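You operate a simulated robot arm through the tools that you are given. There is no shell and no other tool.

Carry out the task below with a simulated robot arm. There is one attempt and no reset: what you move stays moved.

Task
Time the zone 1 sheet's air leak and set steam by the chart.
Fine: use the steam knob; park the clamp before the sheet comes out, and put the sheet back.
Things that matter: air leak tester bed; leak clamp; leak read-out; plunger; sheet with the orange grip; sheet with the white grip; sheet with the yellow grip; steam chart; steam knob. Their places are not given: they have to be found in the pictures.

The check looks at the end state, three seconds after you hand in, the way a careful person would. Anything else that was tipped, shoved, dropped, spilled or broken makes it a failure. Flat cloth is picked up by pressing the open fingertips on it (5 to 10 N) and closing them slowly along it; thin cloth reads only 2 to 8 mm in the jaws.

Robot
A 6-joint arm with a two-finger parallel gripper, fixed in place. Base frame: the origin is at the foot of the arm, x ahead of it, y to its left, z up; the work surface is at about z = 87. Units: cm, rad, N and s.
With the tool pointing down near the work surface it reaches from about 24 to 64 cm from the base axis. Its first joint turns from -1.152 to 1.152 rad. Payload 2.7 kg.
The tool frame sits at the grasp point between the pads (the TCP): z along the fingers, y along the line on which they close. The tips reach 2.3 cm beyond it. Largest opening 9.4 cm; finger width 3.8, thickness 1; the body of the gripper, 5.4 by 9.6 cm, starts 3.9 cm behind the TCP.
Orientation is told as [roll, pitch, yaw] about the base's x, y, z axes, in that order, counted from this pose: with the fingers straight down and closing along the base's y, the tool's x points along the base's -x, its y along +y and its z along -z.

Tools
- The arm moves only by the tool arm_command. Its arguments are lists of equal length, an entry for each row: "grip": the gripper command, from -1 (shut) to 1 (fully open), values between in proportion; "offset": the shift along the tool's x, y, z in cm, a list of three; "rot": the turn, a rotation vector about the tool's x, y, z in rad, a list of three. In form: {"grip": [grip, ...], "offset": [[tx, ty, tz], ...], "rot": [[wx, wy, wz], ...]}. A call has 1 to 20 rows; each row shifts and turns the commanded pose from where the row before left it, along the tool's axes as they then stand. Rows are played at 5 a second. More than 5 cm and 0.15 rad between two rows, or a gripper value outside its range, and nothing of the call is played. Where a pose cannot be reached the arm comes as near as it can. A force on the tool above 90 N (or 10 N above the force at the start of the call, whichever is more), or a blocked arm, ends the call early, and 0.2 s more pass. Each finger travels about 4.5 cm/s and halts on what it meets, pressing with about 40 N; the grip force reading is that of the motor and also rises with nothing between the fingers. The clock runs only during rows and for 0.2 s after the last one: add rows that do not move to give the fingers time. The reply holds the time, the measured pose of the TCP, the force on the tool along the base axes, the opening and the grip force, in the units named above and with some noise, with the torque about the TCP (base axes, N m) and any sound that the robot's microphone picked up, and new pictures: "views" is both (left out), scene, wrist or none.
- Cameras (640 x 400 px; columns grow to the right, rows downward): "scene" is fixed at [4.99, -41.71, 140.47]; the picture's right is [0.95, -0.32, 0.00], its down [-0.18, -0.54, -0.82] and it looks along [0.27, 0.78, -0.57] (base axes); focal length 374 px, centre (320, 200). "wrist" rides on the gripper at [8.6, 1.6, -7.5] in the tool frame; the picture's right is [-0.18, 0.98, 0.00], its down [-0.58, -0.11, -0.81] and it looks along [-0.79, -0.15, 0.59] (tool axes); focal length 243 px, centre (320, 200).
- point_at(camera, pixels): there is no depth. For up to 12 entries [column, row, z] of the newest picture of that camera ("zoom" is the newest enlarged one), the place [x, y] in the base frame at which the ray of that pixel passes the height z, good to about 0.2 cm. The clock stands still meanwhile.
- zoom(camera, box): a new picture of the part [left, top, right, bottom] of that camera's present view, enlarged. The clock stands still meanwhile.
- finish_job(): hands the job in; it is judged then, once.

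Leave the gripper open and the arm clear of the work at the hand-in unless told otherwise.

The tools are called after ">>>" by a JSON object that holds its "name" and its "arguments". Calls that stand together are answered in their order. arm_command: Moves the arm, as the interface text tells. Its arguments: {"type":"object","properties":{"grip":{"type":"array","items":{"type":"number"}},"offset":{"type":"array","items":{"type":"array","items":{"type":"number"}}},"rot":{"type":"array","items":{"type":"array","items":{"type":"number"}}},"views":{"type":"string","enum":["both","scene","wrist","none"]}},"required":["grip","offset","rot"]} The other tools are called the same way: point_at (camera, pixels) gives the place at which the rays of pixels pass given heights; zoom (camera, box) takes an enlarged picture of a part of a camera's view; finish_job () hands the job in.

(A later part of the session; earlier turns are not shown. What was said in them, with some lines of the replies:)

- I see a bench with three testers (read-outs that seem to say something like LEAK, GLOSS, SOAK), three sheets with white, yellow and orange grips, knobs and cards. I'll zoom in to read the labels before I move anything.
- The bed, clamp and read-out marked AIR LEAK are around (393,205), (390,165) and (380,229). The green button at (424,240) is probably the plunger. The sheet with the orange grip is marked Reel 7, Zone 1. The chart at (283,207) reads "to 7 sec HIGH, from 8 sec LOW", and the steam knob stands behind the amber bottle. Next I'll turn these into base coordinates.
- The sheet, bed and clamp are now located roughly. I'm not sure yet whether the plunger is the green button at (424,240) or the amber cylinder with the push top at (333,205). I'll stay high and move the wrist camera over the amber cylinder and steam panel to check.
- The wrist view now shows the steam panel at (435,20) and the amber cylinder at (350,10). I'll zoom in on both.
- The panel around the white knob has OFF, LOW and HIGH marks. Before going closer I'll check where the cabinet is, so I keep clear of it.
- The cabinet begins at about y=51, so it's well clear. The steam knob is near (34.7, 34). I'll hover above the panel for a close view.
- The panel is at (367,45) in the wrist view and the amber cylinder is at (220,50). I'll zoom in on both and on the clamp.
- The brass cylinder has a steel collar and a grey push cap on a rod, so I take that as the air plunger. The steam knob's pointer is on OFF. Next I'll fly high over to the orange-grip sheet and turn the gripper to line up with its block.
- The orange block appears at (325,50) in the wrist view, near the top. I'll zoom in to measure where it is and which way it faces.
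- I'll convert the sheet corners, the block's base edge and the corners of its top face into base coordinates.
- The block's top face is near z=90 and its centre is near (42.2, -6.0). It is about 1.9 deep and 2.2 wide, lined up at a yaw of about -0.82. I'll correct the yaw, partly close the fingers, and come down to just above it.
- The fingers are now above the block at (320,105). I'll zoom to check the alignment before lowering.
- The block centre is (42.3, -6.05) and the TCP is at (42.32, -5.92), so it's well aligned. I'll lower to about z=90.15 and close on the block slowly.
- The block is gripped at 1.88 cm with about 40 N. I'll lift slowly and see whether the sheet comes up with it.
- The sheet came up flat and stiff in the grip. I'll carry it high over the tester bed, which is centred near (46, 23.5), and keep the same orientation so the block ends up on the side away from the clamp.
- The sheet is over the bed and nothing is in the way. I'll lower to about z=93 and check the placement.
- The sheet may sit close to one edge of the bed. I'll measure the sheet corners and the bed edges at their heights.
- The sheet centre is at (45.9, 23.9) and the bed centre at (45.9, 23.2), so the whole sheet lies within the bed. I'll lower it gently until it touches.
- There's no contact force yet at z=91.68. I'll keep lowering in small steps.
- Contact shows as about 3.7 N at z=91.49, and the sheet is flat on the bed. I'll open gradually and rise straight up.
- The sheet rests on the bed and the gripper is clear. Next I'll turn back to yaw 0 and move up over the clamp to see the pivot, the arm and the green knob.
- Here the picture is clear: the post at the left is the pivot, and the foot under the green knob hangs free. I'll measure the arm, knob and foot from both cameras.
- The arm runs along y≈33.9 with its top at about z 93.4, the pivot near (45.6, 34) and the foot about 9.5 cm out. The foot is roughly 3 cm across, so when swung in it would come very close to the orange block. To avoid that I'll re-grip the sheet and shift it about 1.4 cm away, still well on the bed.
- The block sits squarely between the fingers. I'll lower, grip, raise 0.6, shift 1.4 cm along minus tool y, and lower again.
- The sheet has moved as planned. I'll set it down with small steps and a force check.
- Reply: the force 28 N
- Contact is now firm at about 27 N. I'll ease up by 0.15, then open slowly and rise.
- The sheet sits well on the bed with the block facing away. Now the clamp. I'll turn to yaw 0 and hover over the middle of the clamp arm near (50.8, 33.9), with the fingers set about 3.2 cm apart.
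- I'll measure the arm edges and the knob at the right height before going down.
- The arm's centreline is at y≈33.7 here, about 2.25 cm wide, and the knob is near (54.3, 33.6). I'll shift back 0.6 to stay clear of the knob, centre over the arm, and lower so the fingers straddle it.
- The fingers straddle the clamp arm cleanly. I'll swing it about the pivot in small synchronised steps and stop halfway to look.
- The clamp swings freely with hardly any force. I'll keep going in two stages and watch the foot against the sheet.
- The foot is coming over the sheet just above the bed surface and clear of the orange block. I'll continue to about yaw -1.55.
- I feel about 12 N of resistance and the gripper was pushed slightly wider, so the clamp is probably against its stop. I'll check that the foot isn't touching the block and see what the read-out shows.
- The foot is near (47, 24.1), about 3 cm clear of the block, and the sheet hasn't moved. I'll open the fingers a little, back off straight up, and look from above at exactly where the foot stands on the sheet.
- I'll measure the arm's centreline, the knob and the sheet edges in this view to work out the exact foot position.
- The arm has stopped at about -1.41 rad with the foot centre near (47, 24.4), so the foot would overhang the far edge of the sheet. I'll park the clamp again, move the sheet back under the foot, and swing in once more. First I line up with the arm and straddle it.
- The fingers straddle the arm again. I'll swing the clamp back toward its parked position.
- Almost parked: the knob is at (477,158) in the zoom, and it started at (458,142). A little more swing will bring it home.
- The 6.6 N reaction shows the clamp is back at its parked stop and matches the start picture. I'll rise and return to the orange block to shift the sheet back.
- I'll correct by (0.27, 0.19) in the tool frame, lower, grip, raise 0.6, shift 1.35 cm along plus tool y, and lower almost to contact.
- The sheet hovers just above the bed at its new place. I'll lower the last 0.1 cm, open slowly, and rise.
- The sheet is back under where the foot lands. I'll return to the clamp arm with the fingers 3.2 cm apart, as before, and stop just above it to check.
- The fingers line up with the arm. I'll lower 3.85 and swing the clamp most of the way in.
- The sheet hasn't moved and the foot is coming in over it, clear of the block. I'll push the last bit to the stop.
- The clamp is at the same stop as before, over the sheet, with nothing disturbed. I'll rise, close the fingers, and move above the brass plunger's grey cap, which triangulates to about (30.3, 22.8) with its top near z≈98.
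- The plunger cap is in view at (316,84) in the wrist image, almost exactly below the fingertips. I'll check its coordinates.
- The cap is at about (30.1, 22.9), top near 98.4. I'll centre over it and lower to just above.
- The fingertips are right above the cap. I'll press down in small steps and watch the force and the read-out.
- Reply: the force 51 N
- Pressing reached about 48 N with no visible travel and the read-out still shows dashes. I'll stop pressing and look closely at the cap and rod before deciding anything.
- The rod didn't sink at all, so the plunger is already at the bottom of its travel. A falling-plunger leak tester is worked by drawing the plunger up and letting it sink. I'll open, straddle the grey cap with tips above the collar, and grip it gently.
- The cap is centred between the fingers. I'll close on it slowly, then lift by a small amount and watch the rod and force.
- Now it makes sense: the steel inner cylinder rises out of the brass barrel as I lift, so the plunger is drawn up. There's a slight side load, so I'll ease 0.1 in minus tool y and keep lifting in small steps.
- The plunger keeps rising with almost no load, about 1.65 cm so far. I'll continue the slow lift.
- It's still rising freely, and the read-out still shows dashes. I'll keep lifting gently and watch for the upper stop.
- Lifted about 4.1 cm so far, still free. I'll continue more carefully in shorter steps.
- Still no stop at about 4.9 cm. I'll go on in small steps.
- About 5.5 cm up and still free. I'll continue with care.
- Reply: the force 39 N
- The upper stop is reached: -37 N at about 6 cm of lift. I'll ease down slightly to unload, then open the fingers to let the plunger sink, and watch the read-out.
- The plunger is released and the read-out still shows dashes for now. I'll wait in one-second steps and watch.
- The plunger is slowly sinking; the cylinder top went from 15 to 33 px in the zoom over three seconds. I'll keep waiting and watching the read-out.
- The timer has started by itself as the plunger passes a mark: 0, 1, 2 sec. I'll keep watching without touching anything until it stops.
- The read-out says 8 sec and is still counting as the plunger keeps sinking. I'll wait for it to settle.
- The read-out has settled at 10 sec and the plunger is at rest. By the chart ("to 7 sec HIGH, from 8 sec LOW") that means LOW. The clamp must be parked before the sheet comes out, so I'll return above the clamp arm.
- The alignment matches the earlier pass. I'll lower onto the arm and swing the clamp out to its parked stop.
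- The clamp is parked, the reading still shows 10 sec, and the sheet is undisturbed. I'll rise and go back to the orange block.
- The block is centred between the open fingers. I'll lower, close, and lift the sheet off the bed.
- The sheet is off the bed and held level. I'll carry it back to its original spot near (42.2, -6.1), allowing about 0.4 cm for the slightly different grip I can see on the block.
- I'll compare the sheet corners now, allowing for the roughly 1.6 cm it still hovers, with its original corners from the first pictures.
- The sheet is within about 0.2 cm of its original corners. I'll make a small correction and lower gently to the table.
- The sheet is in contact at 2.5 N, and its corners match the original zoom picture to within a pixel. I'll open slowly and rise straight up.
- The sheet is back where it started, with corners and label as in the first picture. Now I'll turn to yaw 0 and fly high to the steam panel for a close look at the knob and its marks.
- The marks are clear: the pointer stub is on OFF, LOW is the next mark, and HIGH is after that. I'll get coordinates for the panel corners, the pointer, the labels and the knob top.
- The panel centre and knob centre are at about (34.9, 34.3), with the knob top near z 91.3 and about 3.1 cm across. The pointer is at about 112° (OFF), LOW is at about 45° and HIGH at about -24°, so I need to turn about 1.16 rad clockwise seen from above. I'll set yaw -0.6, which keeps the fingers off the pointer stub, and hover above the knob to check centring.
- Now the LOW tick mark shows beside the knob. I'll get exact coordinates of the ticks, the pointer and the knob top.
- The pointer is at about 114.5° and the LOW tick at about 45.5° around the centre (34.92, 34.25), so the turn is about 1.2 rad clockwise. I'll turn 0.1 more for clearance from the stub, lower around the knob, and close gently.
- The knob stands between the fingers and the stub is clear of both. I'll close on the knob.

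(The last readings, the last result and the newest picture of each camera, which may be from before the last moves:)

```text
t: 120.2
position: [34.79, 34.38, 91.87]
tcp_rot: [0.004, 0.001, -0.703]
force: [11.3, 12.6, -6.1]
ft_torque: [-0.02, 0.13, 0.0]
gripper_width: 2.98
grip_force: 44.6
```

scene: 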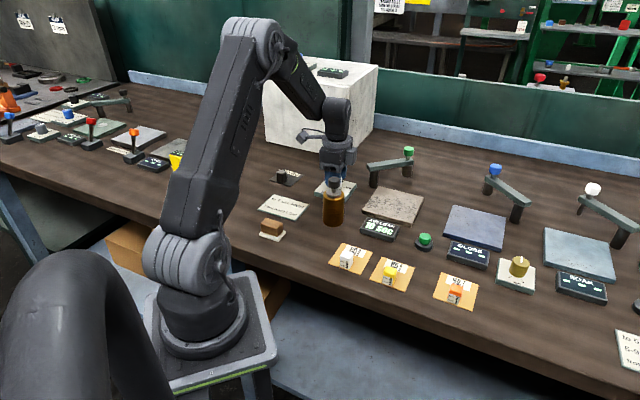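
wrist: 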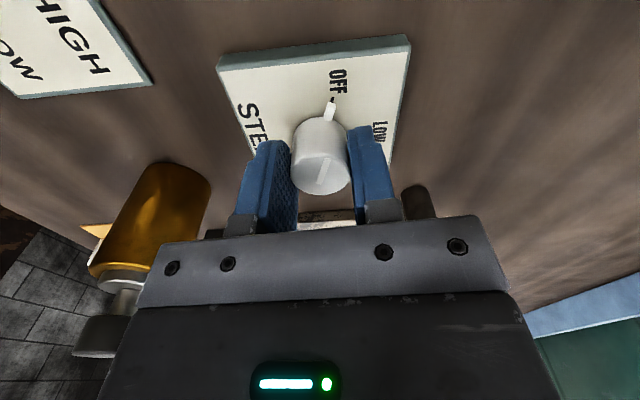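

I have the knob at 2.98 cm with some side load. I'll ease 0.1 along plus tool y and turn it clockwise by half the angle, watching the torque.

>>> {"name": "arm_command", "arguments": {"grip": [-0.5, -0.5, -0.5, -0.5, -0.5, -0.5, -0.5], "offset": [[0, 0.1, 0], [0, 0, 0], [0, 0, 0], [0, 0, 0], [0, 0, 0], [0, 0, 0], [0, 0, 0]], "rot": [[0, 0, 0], [0, 0, 0.1], [0, 0, 0.12], [0, 0, 0.12], [0, 0, 0.12], [0, 0, 0.12], [0, 0, 0]]}}

>>> {"name": "zoom", "arguments": {"camera": "wrist", "box": [220, 0, 420, 200]}}

```text
t: 121.8
position: [35.02, 34.51, 91.91]
tcp_rot: [0.001, 0.0, -1.283]
force: [12.9, 10.3, 4.8]
ft_torque: [-1.17, 0.15, -0.03]
gripper_width: 2.94
grip_force: 45.2
```

scene: 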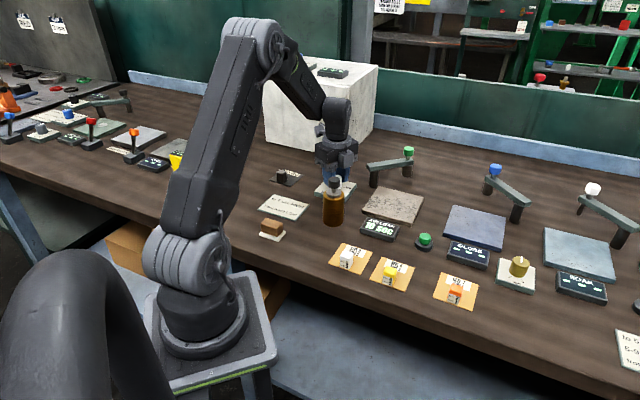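
wrist: 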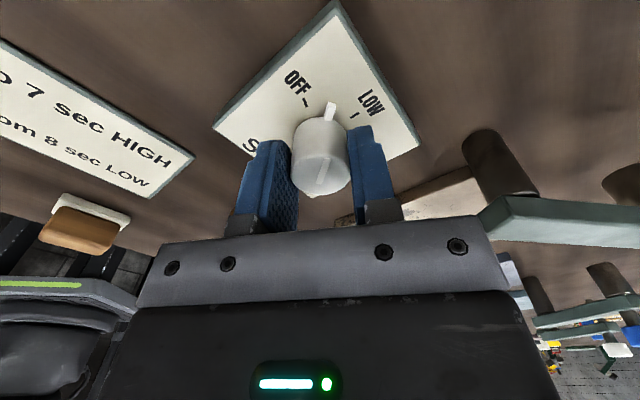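

```text
2.00 times, centred on (320, 100) of wrist
```

zoom: 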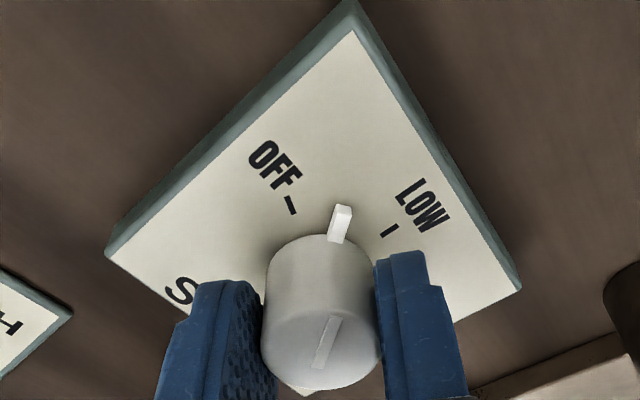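

The knob turns with the gripper and the pointer is halfway between OFF and LOW. I'll ease the side load slightly and turn another 0.58 rad.

>>> {"name": "arm_command", "arguments": {"grip": [-0.5, -0.5, -0.5, -0.5, -0.5, -0.5, -0.5], "offset": [[0.05, 0.1, 0], [0, 0, 0], [0, 0, 0], [0, 0, 0], [0, 0, 0], [0, 0, 0], [0, 0, 0]], "rot": [[0, 0, 0], [0, 0, 0.12], [0, 0, 0.12], [0, 0, 0.12], [0, 0, 0.12], [0, 0, 0.1], [0, 0, 0]]}}

>>> {"name": "zoom", "arguments": {"camera": "wrist", "box": [220, 0, 420, 200]}}

```text
t: 123.4
position: [35.09, 34.36, 91.78]
tcp_rot: [0.002, 0.0, -1.865]
force: [12.0, -6.7, 12.7]
ft_torque: [-0.31, 0.52, 0.03]
gripper_width: 2.98
grip_force: 45.3
```

scene: 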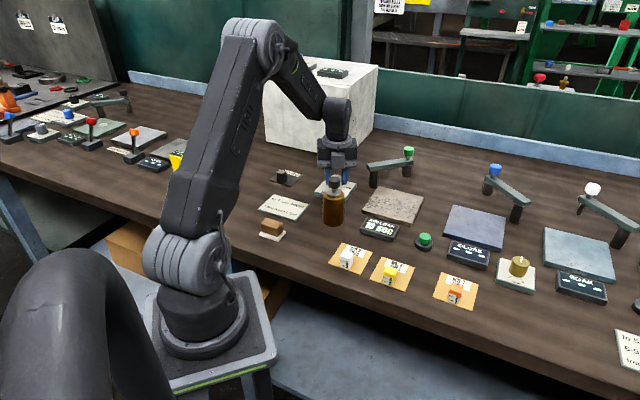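
wrist: 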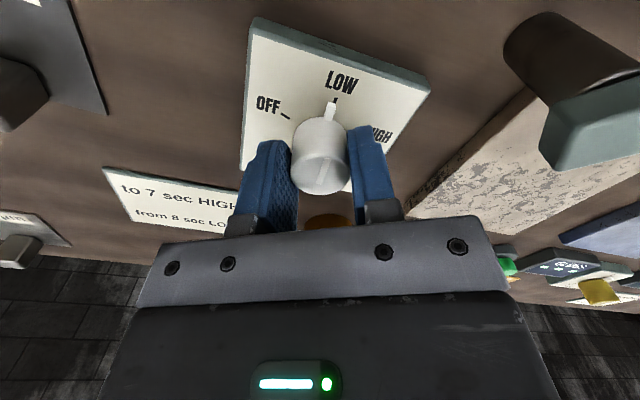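

```text
2.00 times, centred on (320, 100) of wrist
```

zoom: 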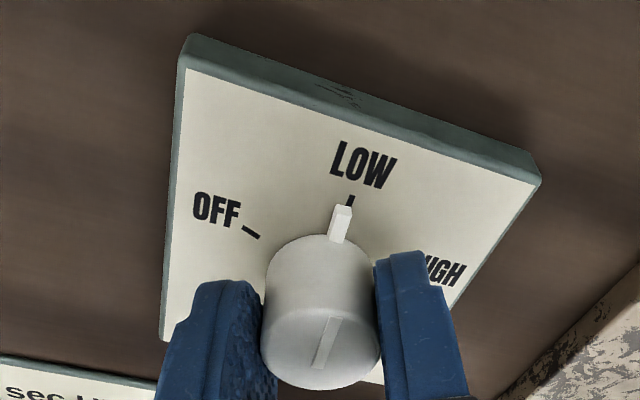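

The pointer is nearly on the LOW tick. I'll measure the remaining angle.

>>> {"name": "zoom", "arguments": {"camera": "wrist", "box": [280, 50, 400, 125]}}

```text
5.33 times, centred on (340, 88) of wrist
```

zoom: 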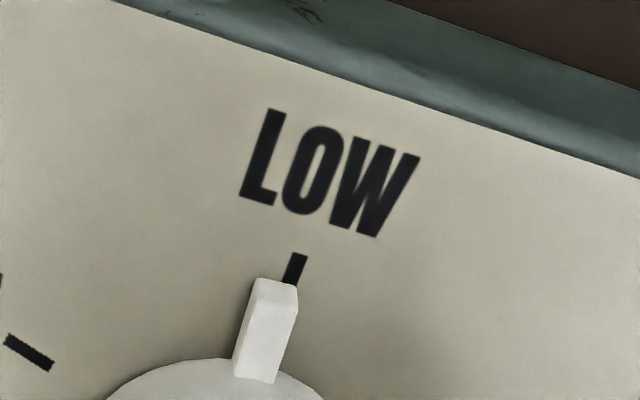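

>>> {"name": "point_at", "arguments": {"camera": "zoom", "pixels": [[299, 256, 88.3], [290, 282, 88.3], [276, 284, 88.8], [252, 368, 88.8], [277, 280, 88.3], [28, 352, 88.3], [273, 380, 88.3]]}}

```text
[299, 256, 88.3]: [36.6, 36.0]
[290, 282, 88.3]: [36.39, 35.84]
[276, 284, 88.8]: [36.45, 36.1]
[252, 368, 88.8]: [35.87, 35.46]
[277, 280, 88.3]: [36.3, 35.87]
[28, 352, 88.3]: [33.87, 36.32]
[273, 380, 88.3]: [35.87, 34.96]
```

About 0.06 rad remains, which fits a 70° spacing between the marks. I'll turn that last bit.

>>> {"name": "arm_command", "arguments": {"grip": [-0.5, -0.5, -0.5], "offset": [[0, 0, 0], [0, 0, 0], [0, 0, 0]], "rot": [[0, 0, 0.04], [0, 0, 0.025], [0, 0, 0]], "views": "wrist"}}

>>> {"name": "zoom", "arguments": {"camera": "wrist", "box": [280, 50, 400, 125]}}

```text
t: 124.2
position: [35.04, 34.37, 91.83]
tcp_rot: [0.004, 0.001, -1.928]
force: [14.6, -10.5, 15.0]
ft_torque: [-0.77, 0.66, 0.03]
gripper_width: 2.99
grip_force: 45.4
```

wrist: 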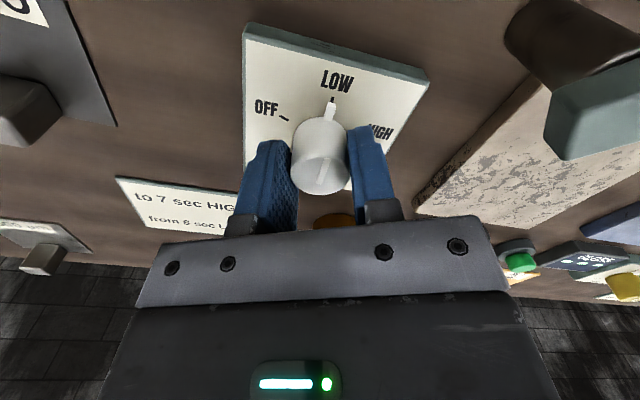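

```text
5.33 times, centred on (340, 88) of wrist
```

zoom: 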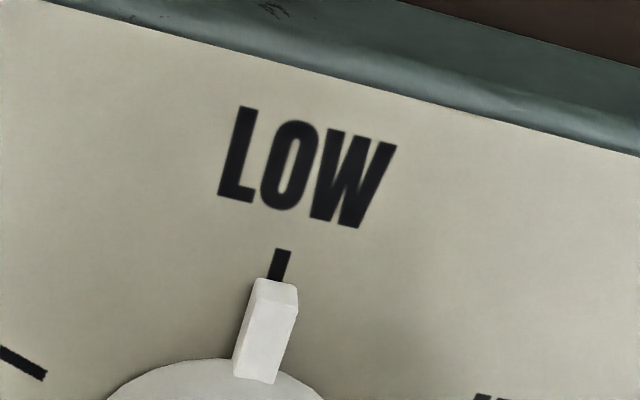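

The pointer now lines up with the LOW tick. I'll open the fingers and rise straight up.

>>> {"name": "arm_command", "arguments": {"grip": [-0.35, -0.25, -0.1, 0.1, 0.1, 0.1, 0.1, 0.1], "offset": [[0, 0, 0], [0, 0, 0], [0, 0, 0], [0, 0, 0], [0, 0, -2], [0, 0, -4], [0, 0, -4], [0, 0, 0]], "rot": [[0, 0, 0], [0, 0, 0], [0, 0, 0], [0, 0, 0], [0, 0, 0], [0, 0, 0], [0, 0, 0], [0, 0, 0]]}}

>>> {"name": "zoom", "arguments": {"camera": "wrist", "box": [240, 0, 440, 125]}}

```text
t: 126.0
position: [35.0, 34.25, 101.77]
tcp_rot: [0.001, 0.001, -1.927]
force: [-0.4, 0.2, 0.4]
ft_torque: [0.0, 0.02, 0.01]
gripper_width: 5.16
grip_force: 0.0
```

scene: 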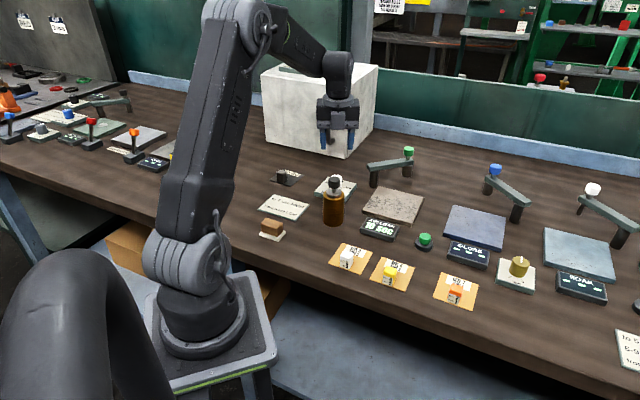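
wrist: 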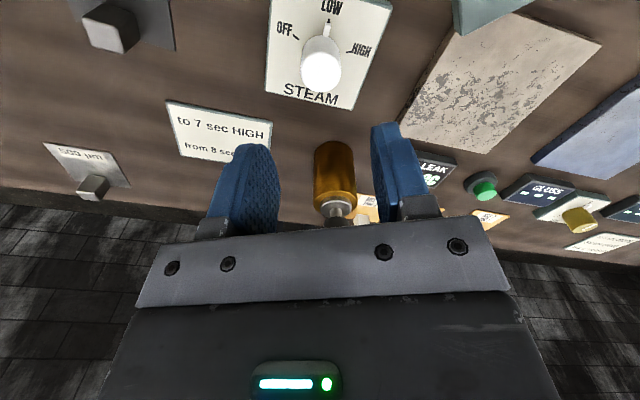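

```text
3.20 times, centred on (340, 62) of wrist
```

zoom: 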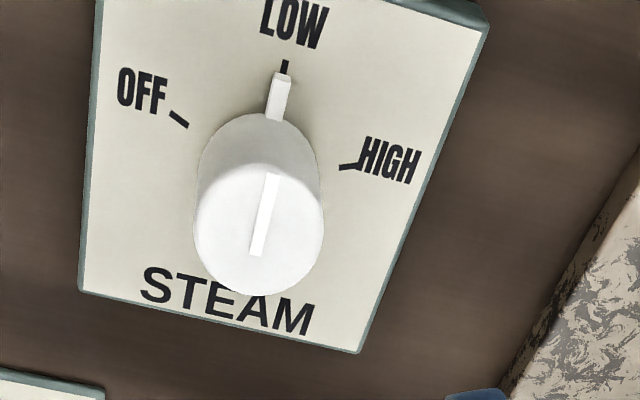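

The pointer sits cleanly on LOW. I'll raise the arm, untwist the wrist, and move back to the starting area clear of the work.

>>> {"name": "arm_command", "arguments": {"grip": [0.3, 0.5, 0.7, 1, 1, 1, 1, 1, 1, 1, 1, 1, 1, 1, 1, 1, 1], "offset": [[0, 0, -4.5], [0, 0, -4.5], [0, 0, -4.5], [0, 0, -3.5], [0, 0, 0], [0, 0, 0], [0, 0, 0], [0, 0, 0], [0, 0, 0], [0, 0, 0], [0, 0, 0], [0, 0, 0], [0, 0, 0], [0, 0, 0], [0, 0, 0], [0, 0, 0], [0, 0, 0]], "rot": [[0, 0, 0], [0, 0, 0], [0, 0, 0], [0, 0, -0.14], [0, 0, -0.14], [0, 0, -0.14], [0, 0, -0.14], [0, 0, -0.14], [0, 0, -0.14], [0, 0, -0.14], [0, 0, -0.14], [0, 0, -0.14], [0, 0, -0.14], [0, 0, -0.14], [0, 0, -0.14], [0, 0, -0.14], [0, 0, -0.107]], "views": "none"}}

>>> {"name": "arm_command", "arguments": {"grip": [1, 1, 1, 1, 1, 1, 1, 1], "offset": [[-0.15, -4.35, 0], [-0.15, -4.35, 0], [-0.15, -4.35, 0], [-0.15, -4.35, 0], [-0.15, -4.35, 0], [-0.15, -4.35, 0], [-0.15, -4.35, 0], [0, 0, 0]], "rot": [[0, 0, 0], [0, 0, 0], [0, 0, 0], [0, 0, 0], [0, 0, 0], [0, 0, 0], [0, 0, 0], [0, 0, 0]]}}

>>> {"name": "zoom", "arguments": {"camera": "scene", "box": [300, 130, 500, 255]}}

>>> {"name": "zoom", "arguments": {"camera": "scene", "box": [320, 220, 480, 320]}}

>>> {"name": "zoom", "arguments": {"camera": "scene", "box": [304, 165, 368, 205]}}

```text
t: 129.6
position: [35.07, 34.47, 118.89]
tcp_rot: [0.001, -0.001, 0.002]
force: [0.1, -0.4, 0.5]
ft_torque: [-0.01, 0.0, 0.03]
gripper_width: 9.39
grip_force: 0.1
```

```text
t: 131.4
position: [35.9, 3.96, 118.85]
tcp_rot: [0.002, 0.0, -0.001]
force: [0.4, 1.2, 0.4]
ft_torque: [0.03, -0.03, 0.01]
gripper_width: 9.4
grip_force: 0.1
```

scene: 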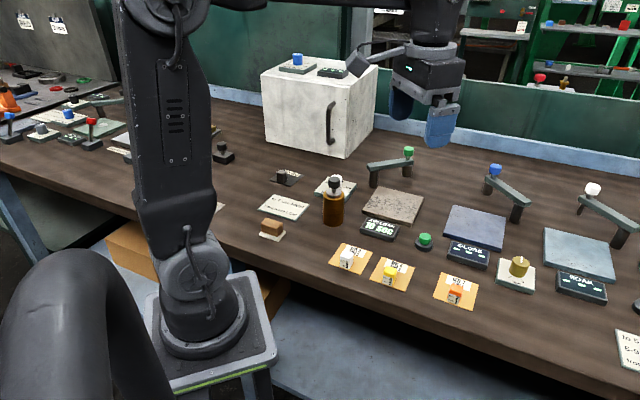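
wrist: 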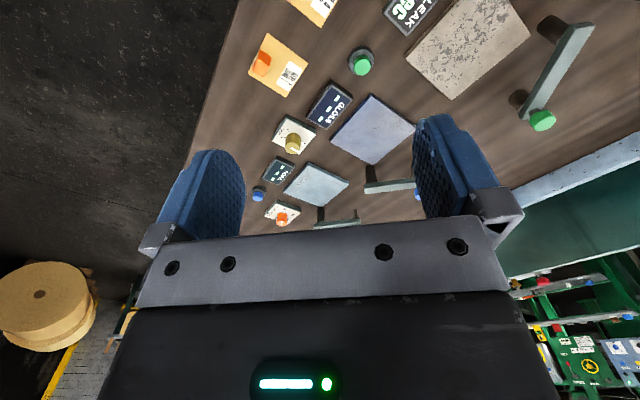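

```text
3.20 times, centred on (400, 192) of scene
```

zoom: 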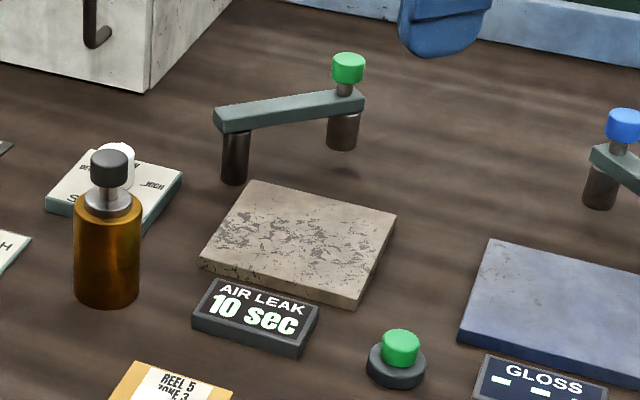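

```text
4.00 times, centred on (400, 270) of scene
```

zoom: 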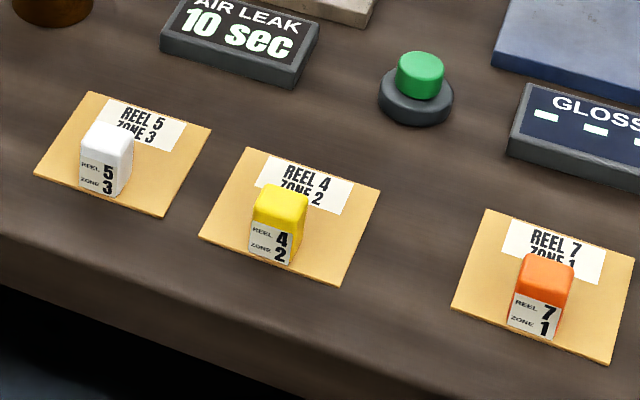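

```text
10.00 times, centred on (336, 185) of scene
```

zoom: 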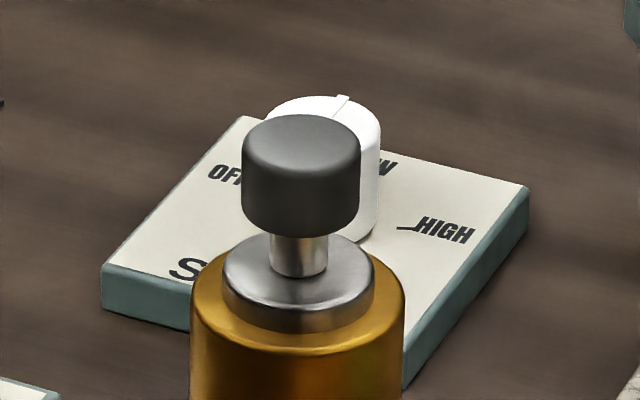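

Everything is as it should be:
- **Reading:** the read-out shows 10 sec.
- **Clamp:** parked at its stop.
- **Bed:** empty.
- **Plunger:** down.
- **Sheet:** the zone 1 sheet is back in its place beside the untouched zone 2 and zone 3 sheets.
- **Steam knob:** on LOW.
- **Arm:** clear of the work, with the gripper open.

I'll hand in the job now.

>>> {"name": "finish_job", "arguments": {}}

```text
The job is handed in.
```

I timed the zone 1 sheet's air leak at 10 sec. The chart says "from 8 sec LOW", so I set the steam knob to LOW and handed the job in.

- **Sheet and clamp:** I parked the clamp before taking the sheet out. The sheet with the orange grip is back in its original spot, to within about 0.15 cm.
- **Extra handling:** On the first try the foot would have hung over the sheet's edge, so I parked the clamp and moved the sheet on the bed before timing it.
- **Plunger:** I first pressed the plunger down (about 48 N), but nothing moved. It works by being drawn up and left to sink, which is how I took the reading. It is back down now.

Nothing else was moved or knocked. The arm is clear of the work with the gripper open.
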